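You operate a simulated robot arm through the tools that you are given. There is no shell and no other tool. Be economical: measure what you need, move in short steps, check, and stop when the job is done.

You run a simulated robot arm. Do the job below in one go: nothing can be reset, and whatever is moved stays where it is left.

Task
Take the wooden napkin ring and leave it on the white paper sheet. Take the bundle of magazines and put it on the teal book. Put the black cloth in the inside of the red books carton. Take the steel mould from the clear stretch of the table and put it on the wall-side yellow felt mat. Take the yellow sponge and put it in the yellow sell tray on the heap. Take the paper bundle that says "letters" from the window end of the ledge and leave it on the niche of the sideboard. Any order will do. Set down upright: bundle of magazines, yellow sponge.

It is judged by the outcome, as a careful person would: the job done as asked, and still so three seconds after it is handed in. It fails if anything else is knocked over, pushed out of place, dropped, spilled or broken. Flat cloth is picked up by pressing the open fingertips on it (5 to 10 N) and closing them slowly along it; thin cloth reads only 2 to 8 mm in the jaws.

Robot
A 7-joint arm with a two-finger parallel gripper on a trunk, on a base that drives. Base frame: it is fixed to the floor where the robot stands at the start and does not move with it; the origin is under the middle of the robot, x ahead of it, y to its left, z up; the surface under the hand at the start is at about z = 20.4. Units: cm, degrees, N and s.
With the tool pointing down near the work surface it reaches from about 10 to 84 cm from the robot's upright axis, wherever it stands. Its first joint turns from -17.0 to 126.0 degrees. Places, roughly: black cloth (6x5x3 cm) [-110, 90, 80]; bundle of magazines (7x20x13 cm) [-110, -20, 80]; inside of the red BOOKS carton (31x18 cm) [-104, -152, 86]; niche of the sideboard [240, 90, 90]; paper bundle [225, 125, 100]; steel mould (7x7x5 cm) [-100, 100, 80]; teal book [-150, 175, 75]; wall-side yellow felt mat (13x17 cm) [-124, 160, 76]; white paper sheet (17x12x3 cm) [-140, -280, 80]; wooden napkin ring (6x6x4 cm) [50, 10, 20]; yellow sell tray on the heap (29x16 cm) [138, 50, 46]; yellow sponge (5x4x5 cm) [-130, 90, 80]. Payload 1.57 kg.
The TCP is the grasp point between the finger pads, 3 cm short of the fingertips. In the tool frame z runs along the fingers and y along their closing line. The gripper opens to 8 cm. The fingers are 1.7 cm wide and 1.2 cm thick; the gripper's body (4 by 8.2 cm) begins 8 cm behind the TCP.
Orientation is told as [roll, pitch, yaw] about the base's x, y, z axes, in that order, counted from this pose: with the fingers straight down and closing along the base's y, the tool's x points along the base's -x, its y along +y and its z along -z.

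Tools
- The arm moves only by the tool apply_moves. Its argument "deltas" is a list that holds one entry, the list of rows, each a list of 7 numbers: the turn, a rotation vector about the base's x, y, z in degrees, then the shift along the base's x, y, z in cm, then the opening, from 0 (shut) to 1 (fully open). In form: [[[ax, ay, az, x, y, z, gripper], ...]]. A call has 1 to 10 rows; each row is the pose to reach, as a shift and turn from the pose commanded when the call began. Each row takes 0.2 s and may step no farther than 5 cm and 8.6 degrees from the row before; otherwise, or with a gripper value out of range, the whole call is refused. A pose out of reach is approached as far as the arm can. The call stops where the force on the tool passes 40 N (or 10 N more than at its start, if that is more) or the arm is blocked; 0.2 s more then pass. Each finger travels about 4.5 cm/s and halts on what it meets, pressing with about 43 N; the grip force reading is that of the motor and also rises with nothing between the fingers. The clock runs only during rows and for 0.2 s after the last one: add rows that repeat a pose to give the fingers time. It gives the time, the measured TCP pose, the force on the tool (base axes), the opening and the grip force at its end, in the units of the frame above (readings bear some noise), with the torque about the TCP (base axes, N m) and any sound that the robot's microphone picked up.
- Cameras (640 x 400 px; columns grow to the right, rows downward): "scene" is now at [-9.01, -14.34, 99.87]; the picture's right is [0.99, 0.12, 0.00], its down [0.07, -0.56, -0.83] and it looks along [-0.10, 0.82, -0.56] (base axes); focal length 214 px, centre (320, 200). "wrist" rides on the gripper at [7.2, -0.7, -12.2] in the tool frame; the picture's right is [0.09, 1.00, 0.00], its down [-0.84, 0.08, -0.54] and it looks along [-0.54, 0.05, 0.84] (tool axes); focal length 238 px, centre (320, 200). There is no depth. A picture from a camera that has moved, and an enlarged one, comes with that camera's place and axes in the base frame and with its lens.
- grab_frame(camera): a new picture of that camera. The clock stands still meanwhile.
- move_column(by): slides the trunk up (or, below 0, down) by that many cm; the arm and the scene camera ride with it, the base frame stays. It gives what a move gives, with no picture.
- steer(legs): drives the robot by 1 to 6 legs, each [ahead, left, turn to the left] in cm, cm and degrees, along the robot's own axes; the way and the turn of a leg run together, so that a leg with both is an arc; at most 150 cm and 180 degrees a leg. The arm and the cameras ride along, it lands a little off, and it stops where it bumps. It gives what a move gives.
- head_to(pan, tilt): turns the head with the scene camera to pan (to the left, within 109 degrees either way) and tilt (down, from -29 to 69), counted from straight ahead of the robot. It gives what a move gives.
- zoom(camera, box): a new picture of the part [left, top, right, bottom] of that camera's present view, enlarged. The clock stands still meanwhile.
- finish_job(): hands the job in; it is judged then, once.

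Go step by step. Nothing tells you exact positions but the pictures and the camera data: compare them with the known pose of the tool, close in by small moves and look again before you grip or let go. The budget is 186 turns and 148 pictures, counting those below and the enlarged ones. Unless the task says otherwise, let go and move clear before handing in, and close with one line.

The tools are called after "Call:" as name(argument=value, ...) on one line, values as JSON. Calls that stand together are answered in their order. apply_moves: Moves the arm, as the interface text tells. Its arguments: {"type":"object","properties":{"deltas":{"type":"array","items":{"type":"array","items":{"type":"array","items":{"type":"number"}}}}},"required":["deltas"]} The other tools are called the same way: move_column (by) slides the trunk up or down; steer (legs) drives the base; head_to (pan, tilt) turns the head that bears the scene camera; grab_frame (camera) takes a picture; zoom (camera, box) takes an enlarged picture of a part of a camera's view; finish_job () hands the job in.

At the start:

```text
time: 0.0
eef_pos: [59.14, -3.02, 105.96]
ee_rot: [0.0, 0.0, 0.0]
contact_force: [0.2, 0.2, -0.2]
ft_torque: [-0.02, -0.01, -0.03]
grip_width: 8.01
grip_force: 0.1
trunk travel left (down, up): [-37.5, 41.5]
robot x, y, heading: [-0.48, -0.05, -0.3]
head pan, tilt: [96.7, 34.1]
```

scene: 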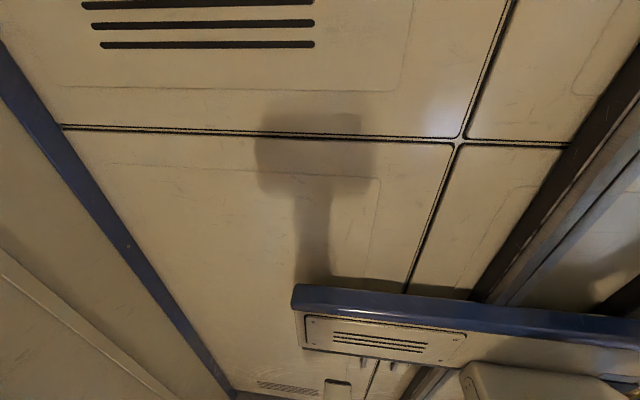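
wrist: 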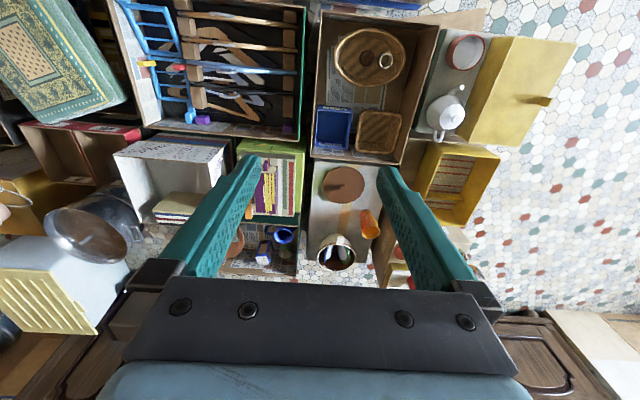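

The scene camera looks at a panel on the left, and the wrist camera shows a heap of boxes ahead. I'll look ahead and around first.

Call:
head_to(pan=0, tilt=45)

Call:
grab_frame(camera="scene")

Call:
head_to(pan=50, tilt=30)

Call:
grab_frame(camera="scene")

Call:
head_to(pan=-60, tilt=30)

Call:
grab_frame(camera="scene")

```text
time: 1.7
eef_pos: [59.03, -2.94, 105.97]
ee_rot: [0.0, 0.0, 0.0]
contact_force: [-0.1, 0.2, 0.4]
ft_torque: [0.04, -0.01, 0.0]
grip_width: 7.98
grip_force: 0.1
trunk travel left (down, up): [-37.5, 41.5]
robot x, y, heading: [-0.21, -0.32, 0.1]
head pan, tilt: [0.0, 45.0]
```

```text
145 pictures are left
camera scene: at [0.16, -23.13, 98.24], right [0.0, -1.0, 0.0], down [-0.71, 0.0, -0.71], along [0.71, 0.0, -0.71], focal length 214 px, centre (320, 200)
```

scene: 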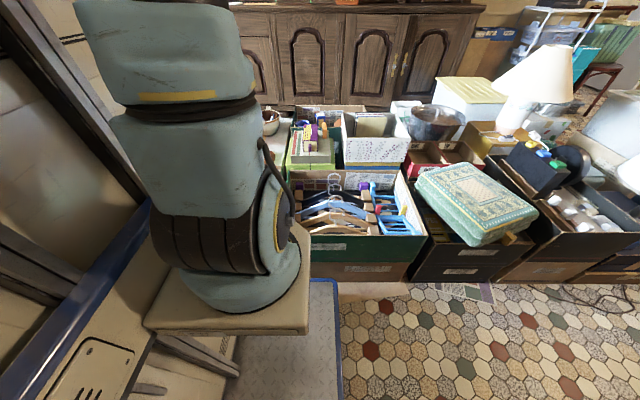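

```text
time: 2.9
eef_pos: [58.98, -2.93, 105.92]
ee_rot: [-0.1, 0.0, 0.0]
contact_force: [0.2, -0.4, -0.1]
ft_torque: [0.01, 0.04, -0.01]
grip_width: 7.97
grip_force: 0.1
trunk travel left (down, up): [-37.5, 41.5]
robot x, y, heading: [0.15, -0.01, -0.0]
head pan, tilt: [50.0, 30.0]
```

```text
144 pictures are left
camera scene: at [-2.15, -16.21, 100.5], right [0.77, -0.64, 0.0], down [-0.32, -0.38, -0.87], along [0.56, 0.66, -0.5], focal length 214 px, centre (320, 200)
```

scene: 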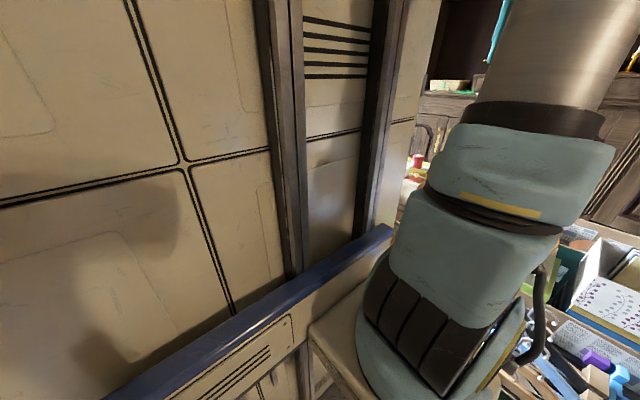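

```text
time: 4.8
eef_pos: [59.19, -2.96, 105.92]
ee_rot: [0.0, 0.1, 0.0]
contact_force: [-0.3, 0.1, -0.6]
ft_torque: [0.0, 0.0, -0.01]
grip_width: 7.99
grip_force: 0.0
trunk travel left (down, up): [-37.5, 41.5]
robot x, y, heading: [-0.05, 0.02, 0.1]
head pan, tilt: [-60.0, 30.0]
```

```text
143 pictures are left
camera scene: at [-3.44, -30.97, 100.5], right [-0.87, -0.5, 0.0], down [-0.25, 0.43, -0.87], along [0.43, -0.75, -0.5], focal length 214 px, centre (320, 200)
```

scene: 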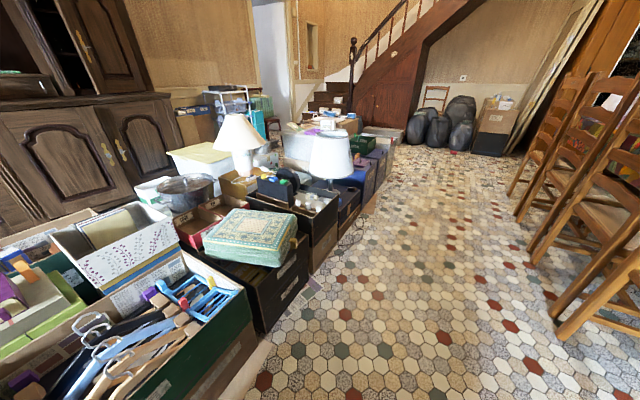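

The heap lies ahead and the sideboard is beyond it; the tables must be behind. I'll look right and then turn the base when I know what clearance there is.

Call:
head_to(pan=-109, tilt=30)

Call:
grab_frame(camera="scene")

Call:
head_to(pan=109, tilt=10)

Call:
grab_frame(camera="scene")

Call:
head_to(pan=0, tilt=10)

Call:
grab_frame(camera="scene")

```text
time: 6.0
eef_pos: [59.07, -2.95, 105.96]
ee_rot: [0.0, 0.0, 0.0]
contact_force: [0.4, -0.5, -0.1]
ft_torque: [0.02, 0.04, 0.02]
grip_width: 8.0
grip_force: 0.1
trunk travel left (down, up): [-37.5, 41.5]
robot x, y, heading: [-0.04, 0.15, -0.3]
head pan, tilt: [-108.9, 30.0]
```

```text
142 pictures are left
camera scene: at [-10.88, -31.7, 100.5], right [-0.95, 0.32, 0.0], down [0.16, 0.47, -0.87], along [-0.28, -0.82, -0.5], focal length 214 px, centre (320, 200)
```

scene: 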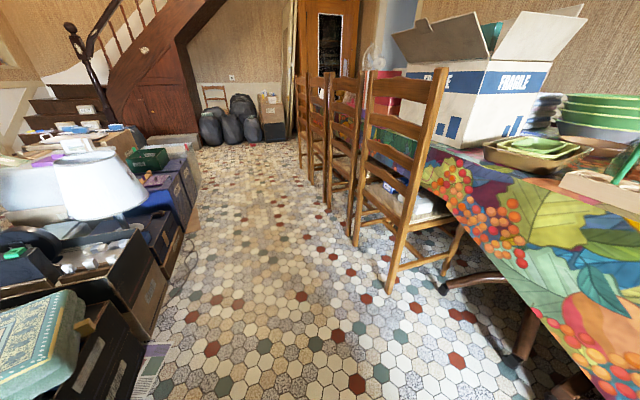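

```text
time: 9.1
eef_pos: [59.03, -2.89, 106.07]
ee_rot: [0.0, 0.0, 0.0]
contact_force: [0.4, 0.1, 0.0]
ft_torque: [0.01, -0.02, 0.01]
grip_width: 8.01
grip_force: 0.1
trunk travel left (down, up): [-37.5, 41.5]
robot x, y, heading: [0.3, -0.08, 0.3]
head pan, tilt: [108.9, 10.0]
```

```text
141 pictures are left
camera scene: at [-10.97, -14.34, 103.73], right [0.95, 0.32, 0.0], down [0.06, -0.16, -0.98], along [-0.32, 0.93, -0.17], focal length 214 px, centre (320, 200)
```

scene: 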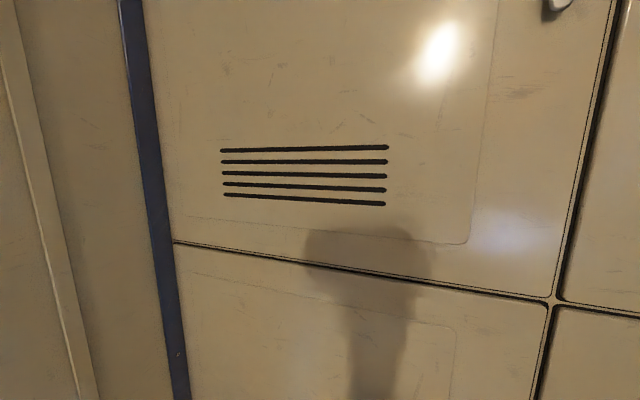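

```text
time: 11.0
eef_pos: [59.09, -3.03, 105.97]
ee_rot: [0.0, 0.0, 0.0]
contact_force: [-0.3, 0.1, -0.1]
ft_torque: [-0.03, 0.0, -0.05]
grip_width: 8.0
grip_force: 0.0
trunk travel left (down, up): [-37.5, 41.5]
robot x, y, heading: [-0.04, -0.19, -0.1]
head pan, tilt: [0.0, 10.0]
```

```text
140 pictures are left
camera scene: at [1.33, -23.13, 103.73], right [0.0, -1.0, 0.0], down [-0.17, 0.0, -0.98], along [0.98, 0.0, -0.17], focal length 214 px, centre (320, 200)
```

scene: 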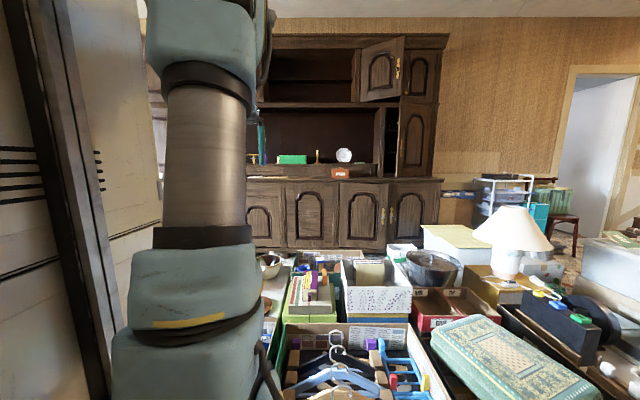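

By projection, the napkin ring should sit near pixel (360,45) of the wrist view, in the wicker box. I'll zoom there.

Call:
zoom(camera="wrist", box=[290, 0, 510, 137])

Call:
zoom(camera="wrist", box=[200, 137, 480, 300])

```text
2.91 times, centred on (400, 68) of wrist
camera zoom: at [51.88, -3.64, 118.0], right [-0.09, 1.0, 0.0], down [0.84, 0.08, 0.54], along [0.54, 0.05, -0.84], focal length 693 px, centre (87, 582)
```

zoom: 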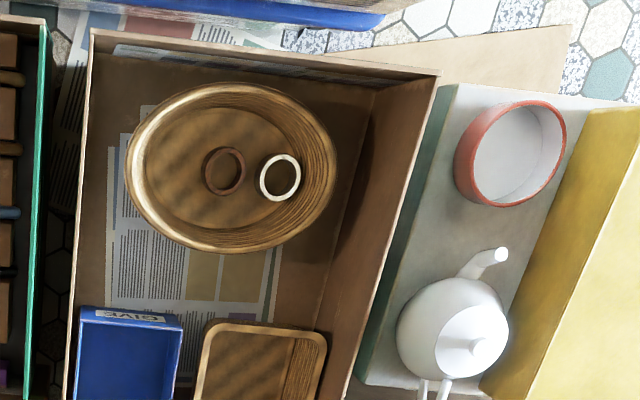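

```text
2.29 times, centred on (340, 218) of wrist
camera zoom: at [51.88, -3.64, 118.0], right [-0.09, 1.0, 0.0], down [0.84, 0.08, 0.54], along [0.54, 0.05, -0.84], focal length 545 px, centre (274, 158)
```

zoom: 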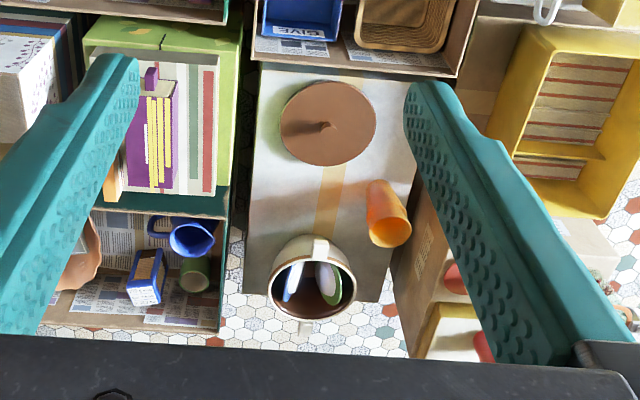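

The brown ring is at about (54, 13), with the white one at about (54, 19.5). I'll turn the tool 90° so it closes along x, and descend partway.

Call:
apply_moves(deltas=[[[0, 0, 8.5, -0.5, 1.6, -4, 1], [0, 0, 17, -1, 3.2, -8, 1], [0, 0, 25.5, -1.5, 4.8, -12, 1], [0, 0, 34, -2, 6.4, -16, 1], [0, 0, 42.5, -2.5, 8, -20, 1], [0, 0, 51, -3, 9.6, -24, 1], [0, 0, 59.5, -3.5, 11.2, -28, 1], [0, 0, 68, -4, 12.8, -32, 1], [0, 0, 76.5, -4.5, 14.4, -36, 1], [0, 0, 85, -5.2, 16, -40, 1]]])

Call:
grab_frame(camera="wrist")

```text
time: 13.2
eef_pos: [53.87, 13.17, 65.92]
ee_rot: [0.0, 0.1, 85.1]
contact_force: [0.2, 0.2, 0.2]
ft_torque: [-0.03, -0.05, 0.01]
grip_width: 8.0
grip_force: 0.1
trunk travel left (down, up): [-37.5, 41.5]
robot x, y, heading: [-0.28, 0.17, 0.1]
head pan, tilt: [0.0, 10.0]
```

```text
137 pictures are left
camera wrist: at [53.86, 5.94, 77.98], right [-1.0, -0.01, 0.0], down [-0.01, 0.84, 0.54], along [0.0, 0.54, -0.84], focal length 238 px, centre (320, 200)
```

wrist: 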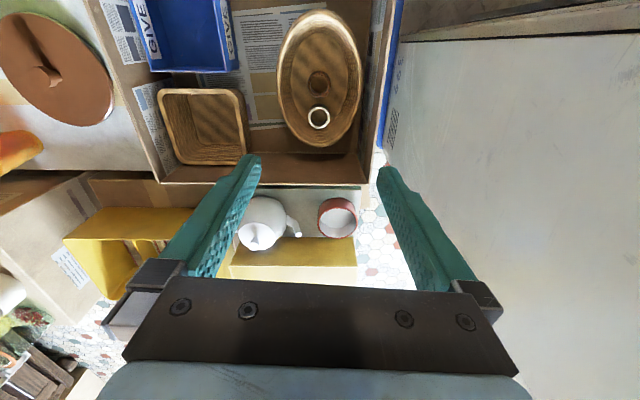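

The wooden ring is at about (54, 12). I'll descend and look again.

Call:
apply_moves(deltas=[[[0, 0, 5, 0.1, -0.5, -5, 1], [0, 0, 5, 0.1, -1, -10, 1], [0, 0, 5, 0.1, -1, -15, 1], [0, 0, 5, 0.1, -1, -20, 1], [0, 0, 5, 0.1, -1, -25, 1]]])

Call:
grab_frame(camera="wrist")

```text
refused: row 1 steps farther than a row can; nothing moved
```

```text
136 pictures are left
camera wrist: at [53.86, 5.94, 77.98], right [-1.0, -0.01, 0.0], down [-0.01, 0.84, 0.54], along [0.0, 0.54, -0.84], focal length 238 px, centre (320, 200)
```

wrist: 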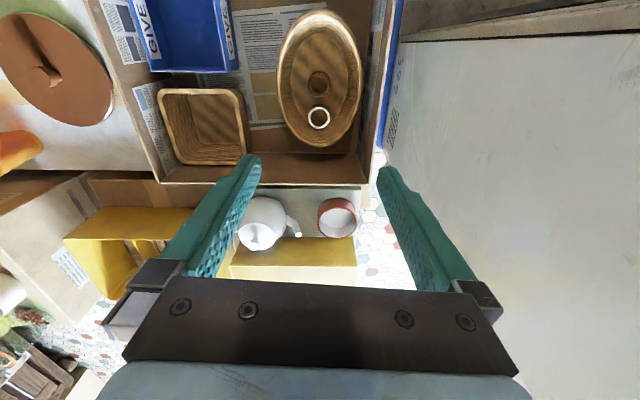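

Call:
apply_moves(deltas=[[[0, 0, 5, 0.1, -0.5, -4.5, 1], [0, 0, 5, 0.1, -1, -9, 1], [0, 0, 5, 0.1, -1, -13.5, 1], [0, 0, 5, 0.1, -1, -18, 1], [0, 0, 5, 0.1, -1, -22.5, 1], [0, 0, 5, 0.1, -1, -27, 1]]])

Call:
grab_frame(camera="wrist")

```text
time: 14.6
eef_pos: [54.06, 11.9, 38.87]
ee_rot: [-0.1, -0.1, 89.9]
contact_force: [-0.4, 0.7, -1.6]
ft_torque: [0.0, -0.01, 0.01]
grip_width: 8.0
grip_force: 0.0
trunk travel left (down, up): [-37.5, 41.5]
robot x, y, heading: [-0.19, 0.05, -0.2]
head pan, tilt: [0.0, 10.0]
```

```text
135 pictures are left
camera wrist: at [54.79, 4.52, 50.92], right [-1.0, -0.09, 0.0], down [-0.08, 0.84, 0.54], along [-0.05, 0.54, -0.84], focal length 238 px, centre (320, 200)
```

wrist: 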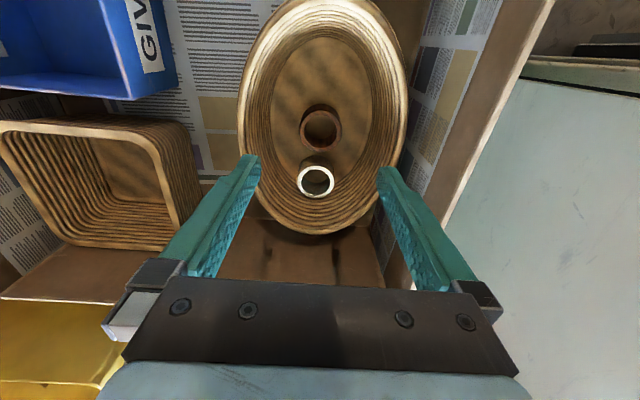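

The ring is centred in x. I'll descend further with y at about 12.4.

Call:
apply_moves(deltas=[[[0, 0, 0, 0, 0.3, -4, 1], [0, 0, 0, 0, 0.6, -9, 1]]])

Call:
grab_frame(camera="wrist")

```text
time: 15.2
eef_pos: [53.99, 12.27, 29.63]
ee_rot: [0.0, 0.0, 90.0]
contact_force: [-0.7, -0.5, -0.1]
ft_torque: [-0.01, -0.01, 0.0]
grip_width: 8.02
grip_force: 0.0
trunk travel left (down, up): [-37.5, 41.5]
robot x, y, heading: [0.01, 0.27, -0.0]
head pan, tilt: [0.0, 10.0]
```

```text
134 pictures are left
camera wrist: at [54.76, 5.12, 41.72], right [-1.0, -0.09, 0.0], down [-0.08, 0.84, 0.54], along [-0.05, 0.54, -0.84], focal length 238 px, centre (320, 200)
```

wrist: 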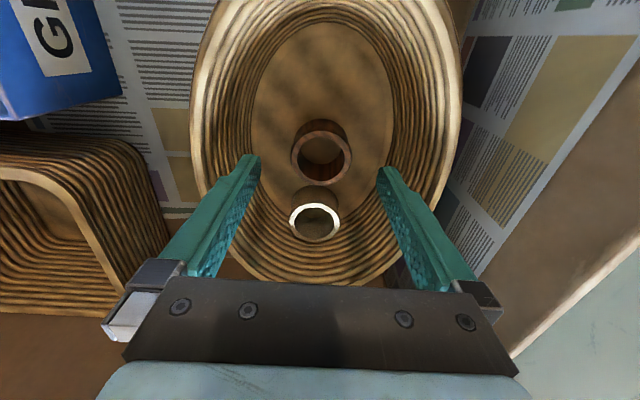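

The ring's top is near z 23.6 and its centre at (53.9, 12.6). I'll descend so the tips clear the basket floor, then close.

Call:
apply_moves(deltas=[[[0, 0, 0, 0, 0.2, -3, 1], [0, 0, 0, 0, 0.2, -5, 1], [0, 0, 0, 0, 0.2, -5.9, 1]]])

Call:
grab_frame(camera="wrist")

```text
time: 16.0
eef_pos: [54.07, 12.85, 24.04]
ee_rot: [0.0, 0.0, 90.1]
contact_force: [0.0, -0.6, 0.8]
ft_torque: [0.01, -0.02, 0.03]
grip_width: 8.01
grip_force: 0.0
trunk travel left (down, up): [-37.5, 41.5]
robot x, y, heading: [0.13, 0.08, -0.2]
head pan, tilt: [0.0, 10.0]
```

```text
133 pictures are left
camera wrist: at [54.71, 5.58, 36.02], right [-1.0, -0.09, 0.0], down [-0.08, 0.84, 0.54], along [-0.05, 0.54, -0.84], focal length 238 px, centre (320, 200)
```

wrist: 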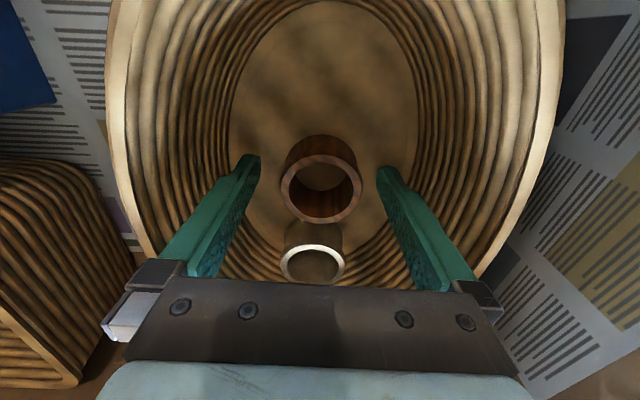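

The ring sits between the fingers. I'll lower 0.4 and close slowly.

Call:
apply_moves(deltas=[[[0, 0, 0, 0, 0.2, -0.6, 1], [0, 0, 0, 0, 0.2, -0.6, 0.8], [0, 0, 0, 0, 0.2, -0.6, 0.6], [0, 0, 0, 0, 0.2, -0.6, 0.5], [0, 0, 0, 0, 0.2, -0.6, 0.5]]])

```text
time: 16.4
eef_pos: [53.99, 13.03, 23.76]
ee_rot: [-0.1, 0.0, 89.9]
contact_force: [-6.7, -6.3, 29.2]
ft_torque: [0.07, 0.59, 0.11]
grip_width: 7.8
grip_force: 7.2
trunk travel left (down, up): [-37.5, 41.5]
robot x, y, heading: [0.2, 0.31, -0.0]
head pan, tilt: [0.0, 10.0]
stopped in row 2: the force on the tool passed its limit at 51 N (the readings are from after the stop); the commanded pose is now the measured one
```

The tips touched the basket's bottom. I'll raise a little and close.

Call:
apply_moves(deltas=[[[0, 0, 0, 0, 0, 0.7, 0.95], [0, 0, 0, 0, 0, 0.7, 0.8], [0, 0, 0, 0, 0, 0.5, 0.65], [0, 0, 0, 0, 0, 0.5, 0.6], [0, 0, 0, 0, 0, 0.5, 0.5], [0, 0, 0, 0, 0, 0.5, 0.5]]])

Call:
grab_frame(camera="wrist")

```text
time: 17.8
eef_pos: [54.12, 12.8, 24.14]
ee_rot: [0.1, 0.1, 90.0]
contact_force: [0.6, -0.7, 0.2]
ft_torque: [-0.02, 0.01, 0.02]
grip_width: 4.91
grip_force: 37.7
trunk travel left (down, up): [-37.5, 41.5]
robot x, y, heading: [-0.09, 0.02, 0.0]
head pan, tilt: [0.0, 10.0]
```

```text
132 pictures are left
camera wrist: at [54.63, 5.63, 36.21], right [-1.0, -0.09, 0.0], down [-0.08, 0.84, 0.54], along [-0.05, 0.54, -0.84], focal length 238 px, centre (320, 200)
```

wrist: 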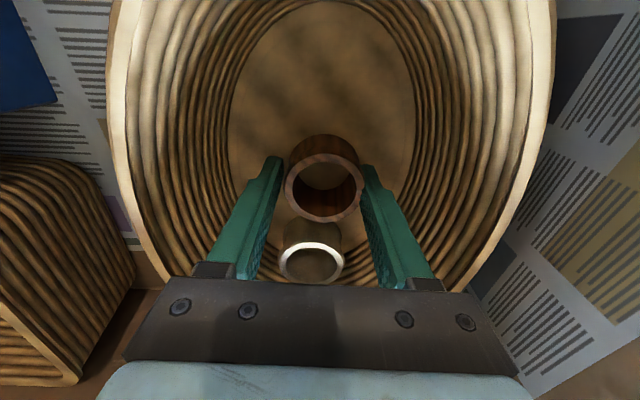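

The ring is gripped at 4.9 cm. Lifting it straight up.

Call:
apply_moves(deltas=[[[0, 0, 0, 0, 0, 4, 0.5], [0, 0, 0, 0, 0, 9, 0.5], [0, 0, 0, 0, 0, 14, 0.5], [0, 0, 0, 0, 0, 19, 0.5], [0, 0, 0, 0, 0, 24, 0.5], [0, 0, 0, 0, 0, 29, 0.5], [0, 0, 0, 0, 0, 34, 0.5], [0, 0, 0, 0, 0, 39, 0.5], [0, 0, 0, 0, 0, 44, 0.5], [0, 0, 0, 0, 0, 49, 0.5]]])

Call:
apply_moves(deltas=[[[0, 0, -8, -2, -1, 4.5, 0.5], [0, 0, -16, -4, -2, 9, 0.5], [0, 0, -24, -6, -3, 13.5, 0.5], [0, 0, -32, -8, -4, 18, 0.5], [0, 0, -40, -10, -5, 22, 0.5], [0, 0, -48, -12, -6, 26, 0.5], [0, 0, -56, -14, -7, 30, 0.5], [0, 0, -64, -14, -7, 32, 0.5], [0, 0, -72, -14, -7, 32, 0.5], [0, 0, -80, -14, -7, 32, 0.5]]])

Call:
grab_frame(camera="wrist")

Call:
head_to(pan=-109, tilt=50)

Call:
grab_frame(camera="scene")

```text
time: 20.0
eef_pos: [54.25, 13.18, 73.25]
ee_rot: [0.0, 0.1, 90.1]
contact_force: [-0.8, 0.5, -0.3]
ft_torque: [0.01, -0.02, 0.02]
grip_width: 4.89
grip_force: 43.0
trunk travel left (down, up): [-37.5, 41.5]
robot x, y, heading: [-0.18, -0.05, 0.1]
head pan, tilt: [0.0, 10.0]
```

```text
refused: row 1 steps farther than a row can; nothing moved
```

```text
131 pictures are left
camera wrist: at [54.97, 5.95, 85.29], right [-1.0, -0.09, 0.0], down [-0.08, 0.84, 0.54], along [-0.05, 0.54, -0.84], focal length 238 px, centre (320, 200)
```

wrist: 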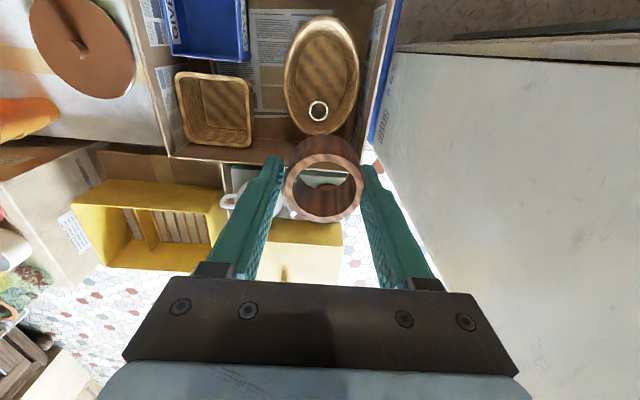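

```text
time: 21.9
eef_pos: [54.3, 13.0, 73.1]
ee_rot: [0.0, 0.2, 90.0]
contact_force: [0.5, 0.2, -0.8]
ft_torque: [0.0, 0.0, 0.0]
grip_width: 4.89
grip_force: 43.0
trunk travel left (down, up): [-37.5, 41.5]
robot x, y, heading: [-0.39, -0.19, -0.1]
head pan, tilt: [-108.9, 50.0]
```

```text
130 pictures are left
camera scene: at [-10.46, -30.43, 97.55], right [-0.95, 0.32, 0.0], down [0.25, 0.72, -0.64], along [-0.21, -0.61, -0.77], focal length 214 px, centre (320, 200)
```

scene: 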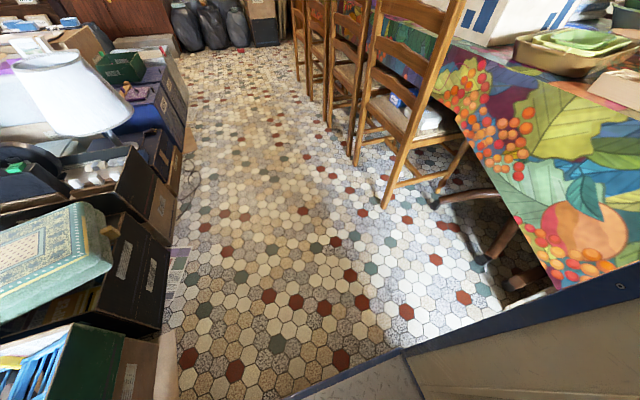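

The ring is held and clear. I want to know whether the beige panel on the left belongs to the robot, so I'll raise the hand, back off a little and compare the same view.

Call:
apply_moves(deltas=[[[0, 0, -6, -2, -1, 3.5, 0.5], [0, 0, -12, -4, -2, 7, 0.5], [0, 0, -18, -6, -3, 10.5, 0.5], [0, 0, -24, -8, -4, 14, 0.5], [0, 0, -30, -10, -5, 17.5, 0.5], [0, 0, -38, -10, -5, 21, 0.5], [0, 0, -46, -10, -5, 24, 0.5], [0, 0, -54, -10, -5, 27, 0.5], [0, 0, -62, -10, -5, 30, 0.5], [0, 0, -70, -10, -5, 32, 0.5]]])

Call:
steer(legs=[[-8, 0, 0]])

Call:
head_to(pan=96.7, tilt=34.1)

Call:
grab_frame(camera="scene")

Call:
grab_frame(camera="wrist")

```text
time: 24.3
eef_pos: [46.57, 3.99, 103.99]
ee_rot: [1.0, 3.0, 14.3]
contact_force: [-0.2, -0.6, 0.2]
ft_torque: [-0.01, -0.03, 0.05]
grip_width: 4.9
grip_force: 42.9
trunk travel left (down, up): [-37.5, 41.5]
robot x, y, heading: [0.15, 0.1, -0.0]
head pan, tilt: [-108.9, 50.0]
stopped in row 10: the arm was blocked; the commanded pose is now the measured one
```

```text
time: 25.3
eef_pos: [38.79, 3.97, 104.03]
ee_rot: [1.2, 2.5, 14.2]
contact_force: [0.2, 0.9, 1.0]
ft_torque: [0.0, -0.03, 0.0]
grip_width: 4.86
grip_force: 42.7
trunk travel left (down, up): [-37.5, 41.5]
robot x, y, heading: [-8.02, -0.03, -0.1]
head pan, tilt: [-108.9, 50.0]
```

```text
time: 28.3
eef_pos: [38.77, 3.93, 103.99]
ee_rot: [1.1, 2.5, 13.7]
contact_force: [-0.5, 0.8, -0.8]
ft_torque: [0.0, -0.01, 0.01]
grip_width: 4.89
grip_force: 43.0
trunk travel left (down, up): [-37.5, 41.5]
robot x, y, heading: [-7.78, -0.23, -0.0]
head pan, tilt: [96.7, 34.1]
```

```text
129 pictures are left
camera scene: at [-16.88, -14.64, 99.82], right [0.99, 0.12, 0.0], down [0.06, -0.55, -0.83], along [-0.1, 0.82, -0.56], focal length 214 px, centre (320, 200)
```

scene: 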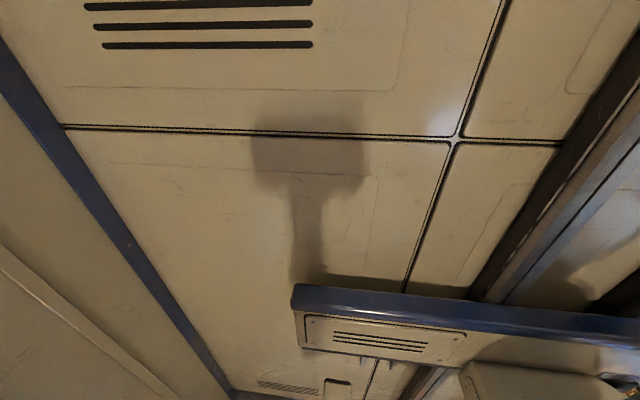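

```text
128 pictures are left
camera wrist: at [32.54, 1.45, 116.36], right [-0.32, 0.95, 0.02], down [0.82, 0.27, 0.51], along [0.47, 0.18, -0.86], focal length 238 px, centre (320, 200)
```

wrist: 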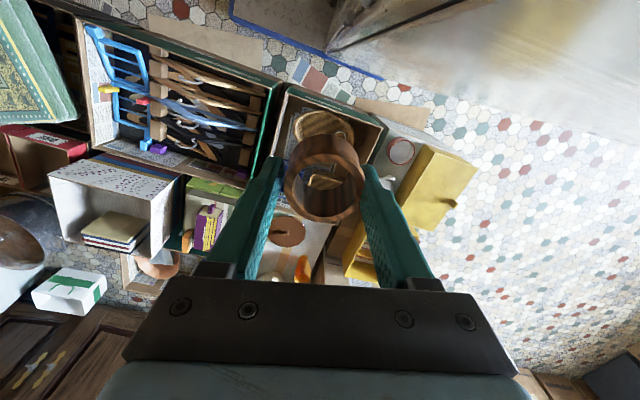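

The panel is the robot's own cabinet, and the base occupies roughly ±38 by ±31 cm. I'll turn right in place in a small step and look back at the table.

Call:
steer(legs=[[0, 0, -30]])

Call:
head_to(pan=-109, tilt=35)

Call:
grab_frame(camera="scene")

```text
time: 30.2
eef_pos: [34.33, -20.2, 103.98]
ee_rot: [1.1, 2.5, -16.6]
contact_force: [-0.9, -1.0, 0.0]
ft_torque: [0.01, 0.02, -0.01]
grip_width: 4.9
grip_force: 43.1
trunk travel left (down, up): [-37.5, 41.5]
robot x, y, heading: [-8.06, -0.31, -30.3]
head pan, tilt: [96.7, 34.1]
```

```text
time: 33.2
eef_pos: [34.44, -20.26, 103.97]
ee_rot: [1.1, 2.5, -16.9]
contact_force: [0.2, -0.2, 0.1]
ft_torque: [0.03, -0.01, 0.02]
grip_width: 4.89
grip_force: 43.1
trunk travel left (down, up): [-37.5, 41.5]
robot x, y, heading: [-7.73, -0.11, -30.1]
head pan, tilt: [-108.9, 35.0]
```

```text
127 pictures are left
camera scene: at [-33.17, -21.96, 99.65], right [-0.65, 0.76, 0.0], down [0.43, 0.38, -0.82], along [-0.62, -0.53, -0.58], focal length 214 px, centre (320, 200)
```

scene: 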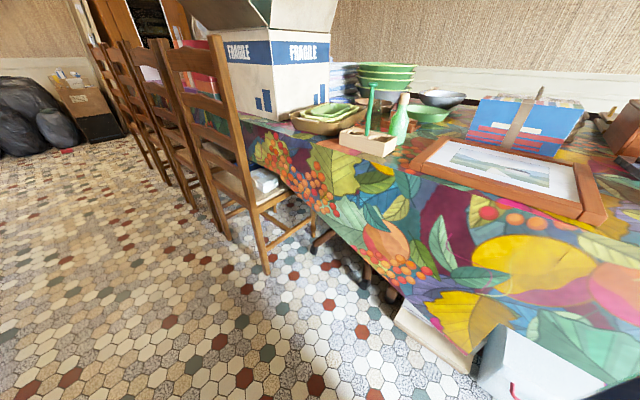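

I see the magazines bundle on the table, with chairs along it toward the red carton. The aisle is about 110 cm wide. I'll turn to face −y and look down the aisle.

Call:
steer(legs=[[0, 0, -60]])

Call:
head_to(pan=-20, tilt=15)

Call:
grab_frame(camera="scene")

Call:
head_to(pan=-90, tilt=20)

Call:
grab_frame(camera="scene")

```text
time: 36.3
eef_pos: [-5.01, -47.02, 104.08]
ee_rot: [1.2, 2.5, -77.5]
contact_force: [-0.4, -0.4, 0.0]
ft_torque: [0.02, 0.0, 0.01]
grip_width: 4.9
grip_force: 42.9
trunk travel left (down, up): [-37.5, 41.5]
robot x, y, heading: [-7.86, -0.21, -90.9]
head pan, tilt: [-108.9, 35.0]
```

```text
time: 37.9
eef_pos: [-4.98, -46.91, 104.08]
ee_rot: [1.2, 2.5, -77.6]
contact_force: [-0.9, 0.4, -0.9]
ft_torque: [0.0, 0.03, -0.02]
grip_width: 4.89
grip_force: 42.9
trunk travel left (down, up): [-37.5, 41.5]
robot x, y, heading: [-8.07, -0.03, -91.2]
head pan, tilt: [-20.0, 15.0]
```

```text
126 pictures are left
camera scene: at [-34.36, -0.5, 102.87], right [-0.93, 0.36, 0.0], down [0.1, 0.24, -0.97], along [-0.35, -0.9, -0.26], focal length 214 px, centre (320, 200)
```

scene: 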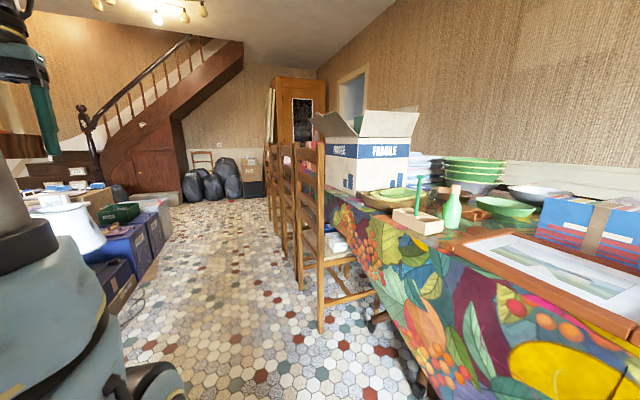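

```text
time: 39.3
eef_pos: [-4.81, -46.82, 103.98]
ee_rot: [1.2, 2.5, -77.6]
contact_force: [0.4, 1.1, -0.3]
ft_torque: [-0.03, 0.0, 0.01]
grip_width: 4.91
grip_force: 42.7
trunk travel left (down, up): [-37.5, 41.5]
robot x, y, heading: [-7.99, 0.3, -91.0]
head pan, tilt: [-90.0, 20.0]
```

```text
125 pictures are left
camera scene: at [-40.31, 8.38, 102.05], right [0.02, 1.0, 0.0], down [0.34, -0.01, -0.94], along [-0.94, 0.02, -0.34], focal length 214 px, centre (320, 200)
```

scene: 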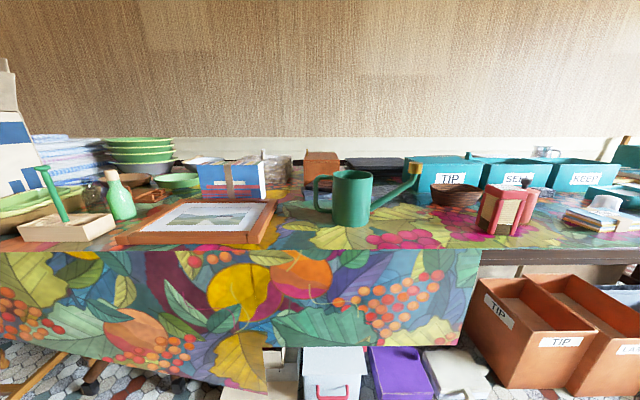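

The table's front edge is at about x −82. I'll drive down the aisle toward the far end with the ring.

Call:
steer(legs=[[130, 5, 1]])

Call:
grab_frame(camera="scene")

Call:
head_to(pan=-40, tilt=25)

Call:
grab_frame(camera="scene")

```text
time: 45.9
eef_pos: [2.76, -178.95, 104.05]
ee_rot: [1.1, 2.5, -75.0]
contact_force: [-0.2, -0.3, -0.2]
ft_torque: [-0.03, 0.0, -0.01]
grip_width: 4.89
grip_force: 43.0
trunk travel left (down, up): [-37.5, 41.5]
robot x, y, heading: [-2.59, -132.62, -88.6]
head pan, tilt: [-90.0, 20.0]
```

```text
124 pictures are left
camera scene: at [-35.05, -125.42, 102.05], right [-0.03, 1.0, 0.0], down [0.34, 0.01, -0.94], along [-0.94, -0.03, -0.34], focal length 214 px, centre (320, 200)
```

scene: 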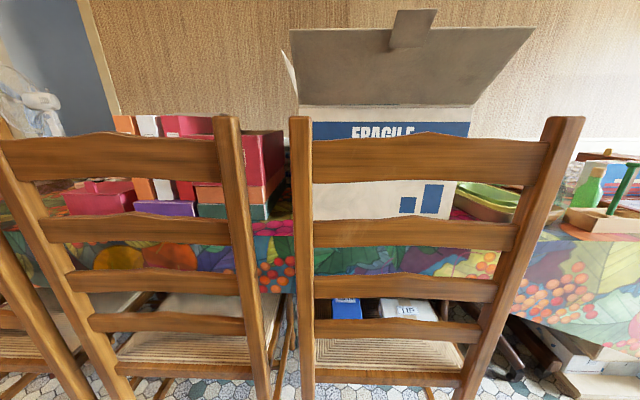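

```text
time: 47.1
eef_pos: [2.69, -178.97, 104.03]
ee_rot: [1.0, 2.6, -75.1]
contact_force: [-0.7, 0.1, 0.2]
ft_torque: [0.0, -0.03, 0.0]
grip_width: 4.9
grip_force: 43.3
trunk travel left (down, up): [-37.5, 41.5]
robot x, y, heading: [-2.55, -131.86, -88.4]
head pan, tilt: [-40.0, 25.0]
```

```text
123 pictures are left
camera scene: at [-31.44, -132.35, 101.25], right [-0.78, 0.62, 0.0], down [0.26, 0.33, -0.91], along [-0.56, -0.71, -0.42], focal length 214 px, centre (320, 200)
```

scene: 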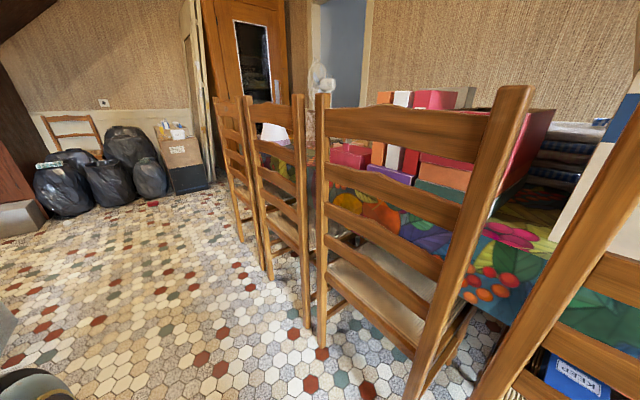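

The chairs stand along the table. The sheet must be near the far end, so I'll go on and look.

Call:
steer(legs=[[130, 0, 0]])

Call:
head_to(pan=-85, tilt=20)

Call:
grab_frame(camera="scene")

Call:
head_to(pan=-45, tilt=30)

Call:
grab_frame(camera="scene")

```text
time: 53.8
eef_pos: [11.07, -312.55, 103.96]
ee_rot: [1.1, 2.6, -72.9]
contact_force: [0.0, 0.3, 0.0]
ft_torque: [0.0, 0.0, -0.01]
grip_width: 4.88
grip_force: 42.9
trunk travel left (down, up): [-37.5, 41.5]
robot x, y, heading: [3.82, -265.78, -86.2]
head pan, tilt: [-40.0, 25.0]
```

```text
time: 55.0
eef_pos: [11.02, -312.59, 103.9]
ee_rot: [1.1, 2.7, -73.0]
contact_force: [1.0, -0.9, 0.1]
ft_torque: [0.01, -0.01, 0.0]
grip_width: 4.9
grip_force: 43.3
trunk travel left (down, up): [-37.5, 41.5]
robot x, y, heading: [3.81, -266.05, -86.0]
head pan, tilt: [-85.0, 20.0]
```

```text
122 pictures are left
camera scene: at [-28.71, -261.3, 102.06], right [-0.16, 0.99, 0.0], down [0.34, 0.05, -0.94], along [-0.93, -0.15, -0.34], focal length 214 px, centre (320, 200)
```

scene: 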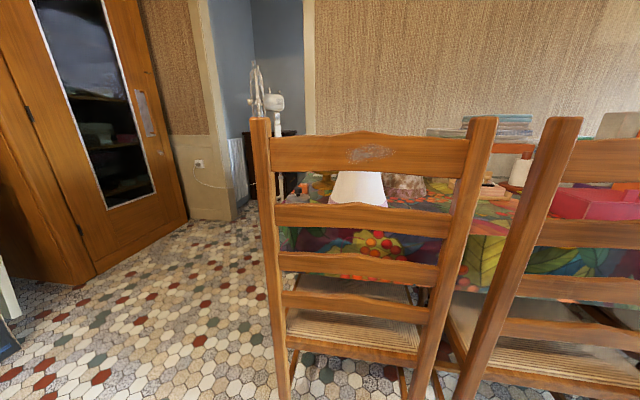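

```text
time: 56.0
eef_pos: [11.21, -312.54, 104.0]
ee_rot: [1.1, 2.5, -72.8]
contact_force: [-1.1, -0.6, -0.7]
ft_torque: [-0.01, 0.01, -0.03]
grip_width: 4.9
grip_force: 42.8
trunk travel left (down, up): [-37.5, 41.5]
robot x, y, heading: [4.2, -266.05, -86.1]
head pan, tilt: [-45.0, 30.0]
```

```text
121 pictures are left
camera scene: at [-25.46, -266.68, 100.46], right [-0.75, 0.66, 0.0], down [0.33, 0.38, -0.87], along [-0.57, -0.65, -0.5], focal length 214 px, centre (320, 200)
```

scene: 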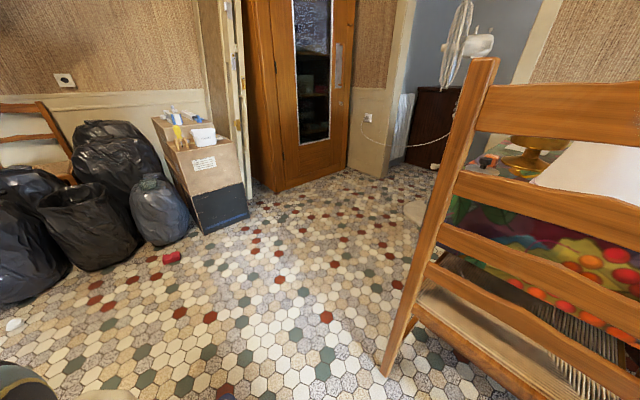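

The white sheet is near the table's far end, and there is free floor beyond it (y −300 to −400). I'll go past the end, turn round to face +y and strafe left.

Call:
steer(legs=[[80, 0, 0], [0, 0, -90], [0, 0, -94]])

Call:
head_to(pan=20, tilt=25)

Call:
grab_frame(camera="scene")

Call:
grab_frame(camera="wrist")

```text
time: 67.9
eef_pos: [3.27, -297.52, 104.15]
ee_rot: [1.0, 2.5, 106.4]
contact_force: [0.0, 0.5, -0.2]
ft_torque: [0.06, 0.0, -0.01]
grip_width: 4.87
grip_force: 42.6
trunk travel left (down, up): [-37.5, 41.5]
robot x, y, heading: [9.6, -344.35, 93.4]
head pan, tilt: [-45.0, 30.0]
```

```text
time: 69.3
eef_pos: [3.33, -297.55, 104.14]
ee_rot: [1.1, 2.7, 106.4]
contact_force: [-0.2, 0.3, 0.0]
ft_torque: [0.0, 0.02, 0.02]
grip_width: 4.89
grip_force: 43.4
trunk travel left (down, up): [-37.5, 41.5]
robot x, y, heading: [9.47, -344.52, 92.9]
head pan, tilt: [20.0, 25.0]
```

```text
120 pictures are left
camera scene: at [29.6, -342.48, 101.27], right [0.92, 0.39, 0.0], down [0.16, -0.39, -0.91], along [-0.36, 0.83, -0.42], focal length 214 px, centre (320, 200)
```

scene: 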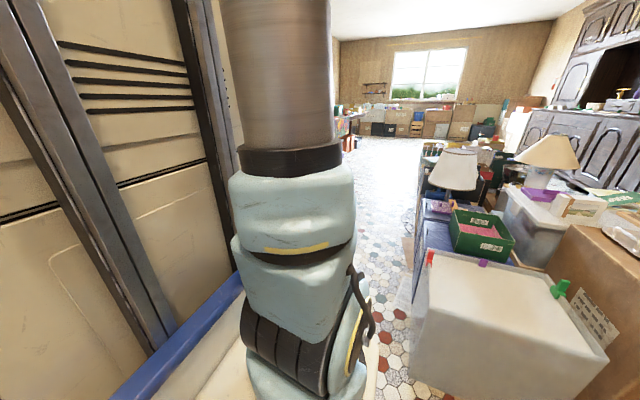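

```text
119 pictures are left
camera wrist: at [5.93, -303.7, 116.38], right [-0.93, -0.37, 0.02], down [-0.31, 0.81, 0.51], along [-0.2, 0.46, -0.86], focal length 238 px, centre (320, 200)
```

wrist: 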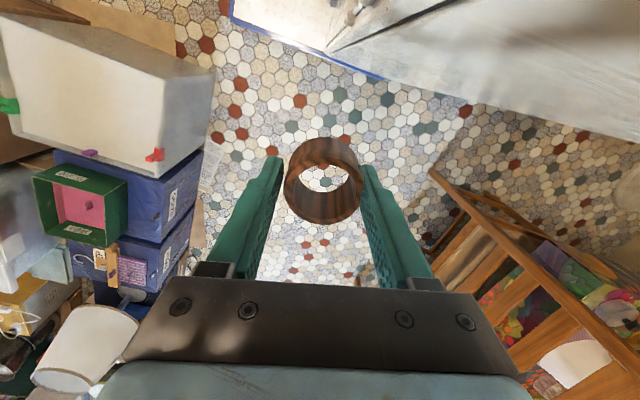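

The chairs and table lie to the left. I'll raise the trunk for clearance and strafe left.

Call:
move_column(by=12)

Call:
steer(legs=[[0, 60, -2]])

Call:
grab_frame(camera="wrist")

```text
time: 70.8
eef_pos: [3.24, -297.51, 116.22]
ee_rot: [1.1, 2.5, 106.5]
contact_force: [-0.4, -0.2, -0.7]
ft_torque: [0.02, 0.02, 0.04]
grip_width: 4.88
grip_force: 42.9
trunk travel left (down, up): [-49.5, 29.5]
robot x, y, heading: [9.94, -344.18, 93.4]
head pan, tilt: [20.0, 25.0]
```

```text
time: 74.2
eef_pos: [-54.07, -299.15, 116.02]
ee_rot: [1.1, 2.6, 103.7]
contact_force: [-0.2, 0.5, -0.1]
ft_torque: [-0.01, 0.02, -0.01]
grip_width: 4.87
grip_force: 43.0
trunk travel left (down, up): [-49.5, 29.5]
robot x, y, heading: [-50.06, -346.14, 90.4]
head pan, tilt: [20.0, 25.0]
```

```text
118 pictures are left
camera wrist: at [-51.56, -305.46, 128.37], right [-0.95, -0.32, 0.02], down [-0.27, 0.82, 0.51], along [-0.18, 0.47, -0.86], focal length 238 px, centre (320, 200)
```

wrist: 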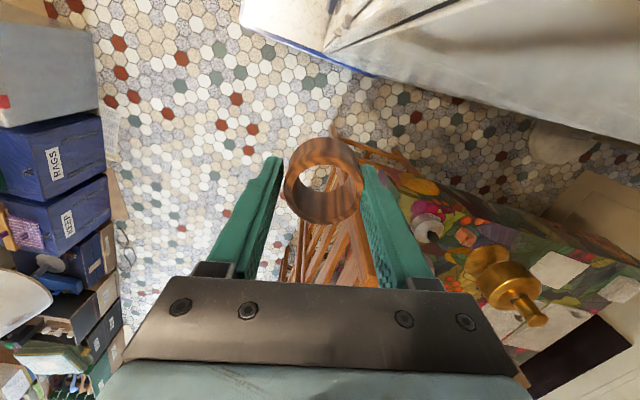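

White sheets and a brass object are at the table's end; the one at about (−140, −277) matches. I'll strafe further left.

Call:
steer(legs=[[0, 70, 0]])

Call:
grab_frame(camera="wrist")

Call:
head_to(pan=-20, tilt=30)

Call:
grab_frame(camera="scene")

```text
time: 78.0
eef_pos: [-124.42, -299.38, 116.1]
ee_rot: [1.0, 2.5, 103.0]
contact_force: [-0.6, 1.0, -0.1]
ft_torque: [-0.01, 0.02, -0.03]
grip_width: 4.89
grip_force: 42.8
trunk travel left (down, up): [-49.5, 29.5]
robot x, y, heading: [-120.63, -346.02, 89.8]
head pan, tilt: [20.0, 25.0]
```

```text
117 pictures are left
camera wrist: at [-122.16, -305.54, 128.37], right [-0.95, -0.31, 0.02], down [-0.26, 0.82, 0.51], along [-0.18, 0.47, -0.86], focal length 238 px, centre (320, 200)
```

wrist: 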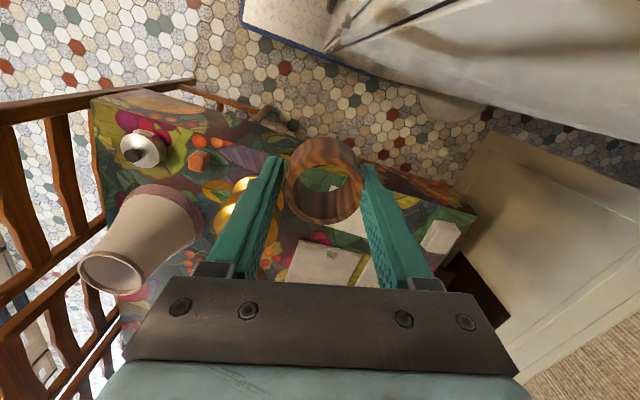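

```text
time: 79.1
eef_pos: [-124.52, -299.2, 116.05]
ee_rot: [1.0, 2.5, 102.9]
contact_force: [0.8, 0.0, -0.3]
ft_torque: [-0.01, 0.01, -0.01]
grip_width: 4.89
grip_force: 43.3
trunk travel left (down, up): [-49.5, 29.5]
robot x, y, heading: [-120.55, -346.17, 89.3]
head pan, tilt: [-20.0, 30.0]
```

```text
116 pictures are left
camera scene: at [-94.62, -345.86, 112.47], right [0.94, -0.35, 0.0], down [-0.17, -0.47, -0.87], along [0.3, 0.81, -0.5], focal length 214 px, centre (320, 200)
```

scene: 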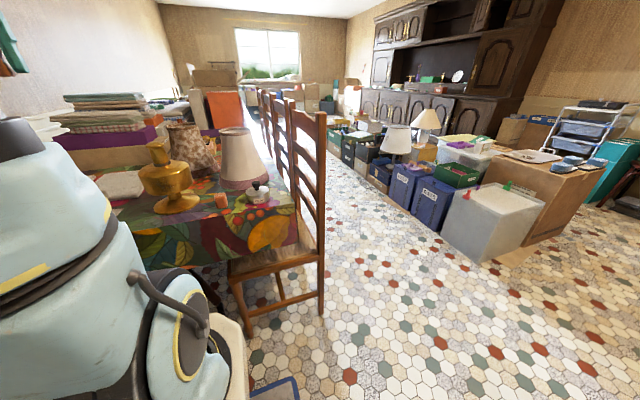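

The sheet appears just behind the ring, at about (−139, −281). I'll shift the hand aside for a clear look.

Call:
apply_moves(deltas=[[[0, 0, 0, 4, -1, 0, 0.5], [0, 0, 0, 8, -2, 0, 0.5], [0, 0, 0, 12, -3, 0, 0.5]]])

Call:
grab_frame(camera="wrist")

```text
time: 79.9
eef_pos: [-112.55, -302.44, 116.08]
ee_rot: [1.0, 2.6, 102.9]
contact_force: [-0.6, -0.1, -0.4]
ft_torque: [-0.04, -0.04, -0.03]
grip_width: 4.89
grip_force: 43.1
trunk travel left (down, up): [-49.5, 29.5]
robot x, y, heading: [-121.0, -346.02, 89.9]
head pan, tilt: [-20.0, 30.0]
```

```text
115 pictures are left
camera wrist: at [-110.23, -308.62, 128.48], right [-0.95, -0.31, 0.02], down [-0.26, 0.82, 0.51], along [-0.18, 0.47, -0.86], focal length 238 px, centre (320, 200)
```

wrist: 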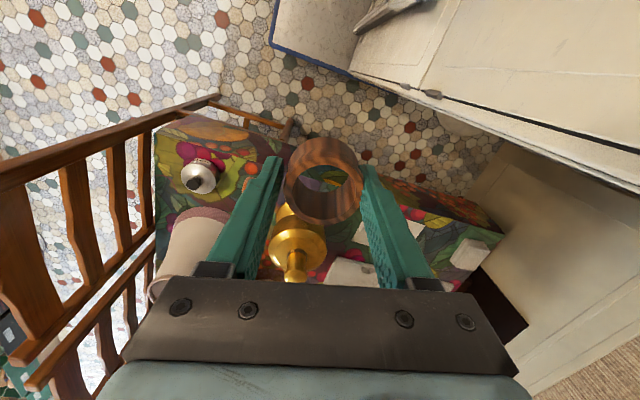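

Call:
zoom(camera="wrist", box=[320, 160, 520, 300])

```text
2.86 times, centred on (420, 230) of wrist
camera zoom: at [-110.23, -308.62, 128.48], right [-0.95, -0.31, 0.02], down [-0.26, 0.82, 0.51], along [-0.18, 0.47, -0.86], focal length 681 px, centre (34, 114)
```

zoom: 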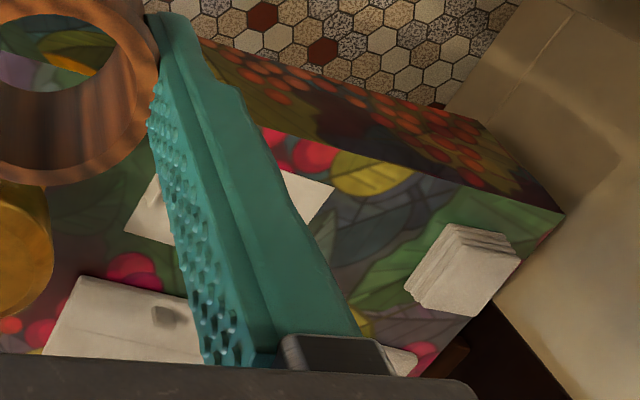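

The sheet is centred at about (−142, −277.5), and I'll aim at its clear right part, (−144.5, −278.5). Moving above it and levelling the tool.

Call:
apply_moves(deltas=[[[0.4, 0, 0, -4, 3, 0, 0.5], [0.8, -0.1, 0, -8, 6, 0, 0.5], [1.2, -0.2, 0, -12, 9, 0, 0.5], [1.6, -0.2, 0, -16, 12, 0, 0.5], [2, -0.3, 0, -20, 15, 0, 0.5], [2.4, -0.3, 0, -24, 18, 0, 0.5], [2.75, -0.4, 0, -28, 21, 0, 0.5], [2.75, -0.4, 0, -32, 24, 0, 0.5], [2.75, -0.4, 0, -32, 24, -4.5, 0.5], [2.75, -0.4, 0, -32, 24, -9, 0.5]]])

Call:
grab_frame(camera="wrist")

```text
time: 82.1
eef_pos: [-144.42, -278.4, 107.15]
ee_rot: [-0.1, -0.1, 102.8]
contact_force: [1.1, 0.1, 0.2]
ft_torque: [0.01, 0.01, 0.01]
grip_width: 4.88
grip_force: 42.6
out of reach, approached as far as the arm can: row 7, 8, 9
trunk travel left (down, up): [-49.5, 29.5]
robot x, y, heading: [-120.83, -346.19, 89.7]
head pan, tilt: [-20.0, 30.0]
```

```text
113 pictures are left
camera wrist: at [-142.17, -285.34, 119.28], right [-0.95, -0.31, 0.0], down [-0.26, 0.8, 0.54], along [-0.17, 0.52, -0.84], focal length 238 px, centre (320, 200)
```

wrist: 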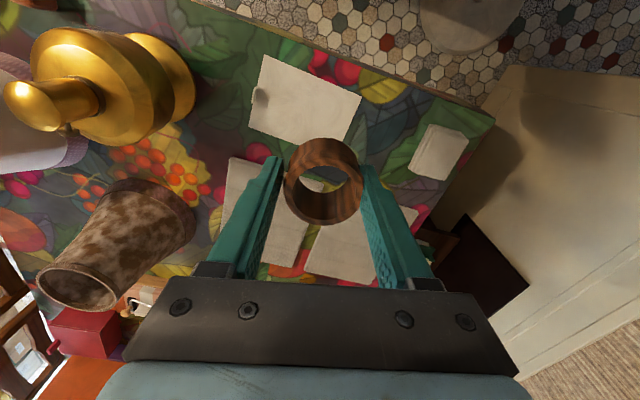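

The nearest sheet (stone on its left edge) is centred near (−142.5, −277). I'll go over (−143.5, −276.8) and down.

Call:
apply_moves(deltas=[[[0, 0, 0, 0.5, 0.8, -4.5, 0.5], [0, 0, 0, 0.9, 1.6, -9, 0.5], [0, 0, 0, 0.9, 1.6, -13.5, 0.5], [0, 0, 0, 0.9, 1.6, -18, 0.5], [0, 0, 0, 0.9, 1.6, -22, 0.5]]])

Call:
grab_frame(camera="wrist")

```text
time: 83.3
eef_pos: [-143.67, -276.69, 84.78]
ee_rot: [0.1, -0.1, 103.0]
contact_force: [-0.3, 0.6, 0.4]
ft_torque: [0.01, 0.0, -0.03]
grip_width: 4.9
grip_force: 43.0
trunk travel left (down, up): [-49.5, 29.5]
robot x, y, heading: [-120.93, -346.6, 89.6]
head pan, tilt: [-20.0, 30.0]
```

```text
112 pictures are left
camera wrist: at [-141.42, -283.57, 96.88], right [-0.95, -0.31, 0.0], down [-0.26, 0.8, 0.54], along [-0.17, 0.52, -0.84], focal length 238 px, centre (320, 200)
```

wrist: 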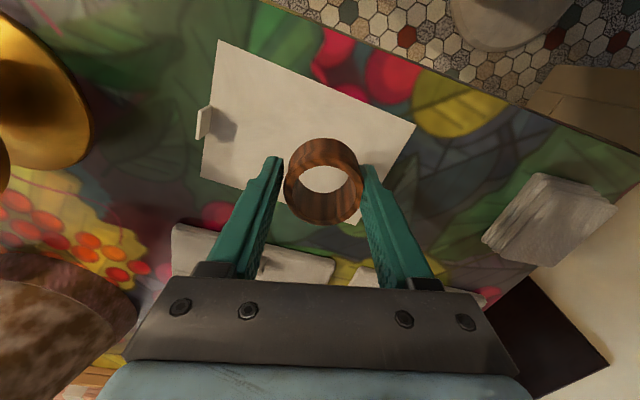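

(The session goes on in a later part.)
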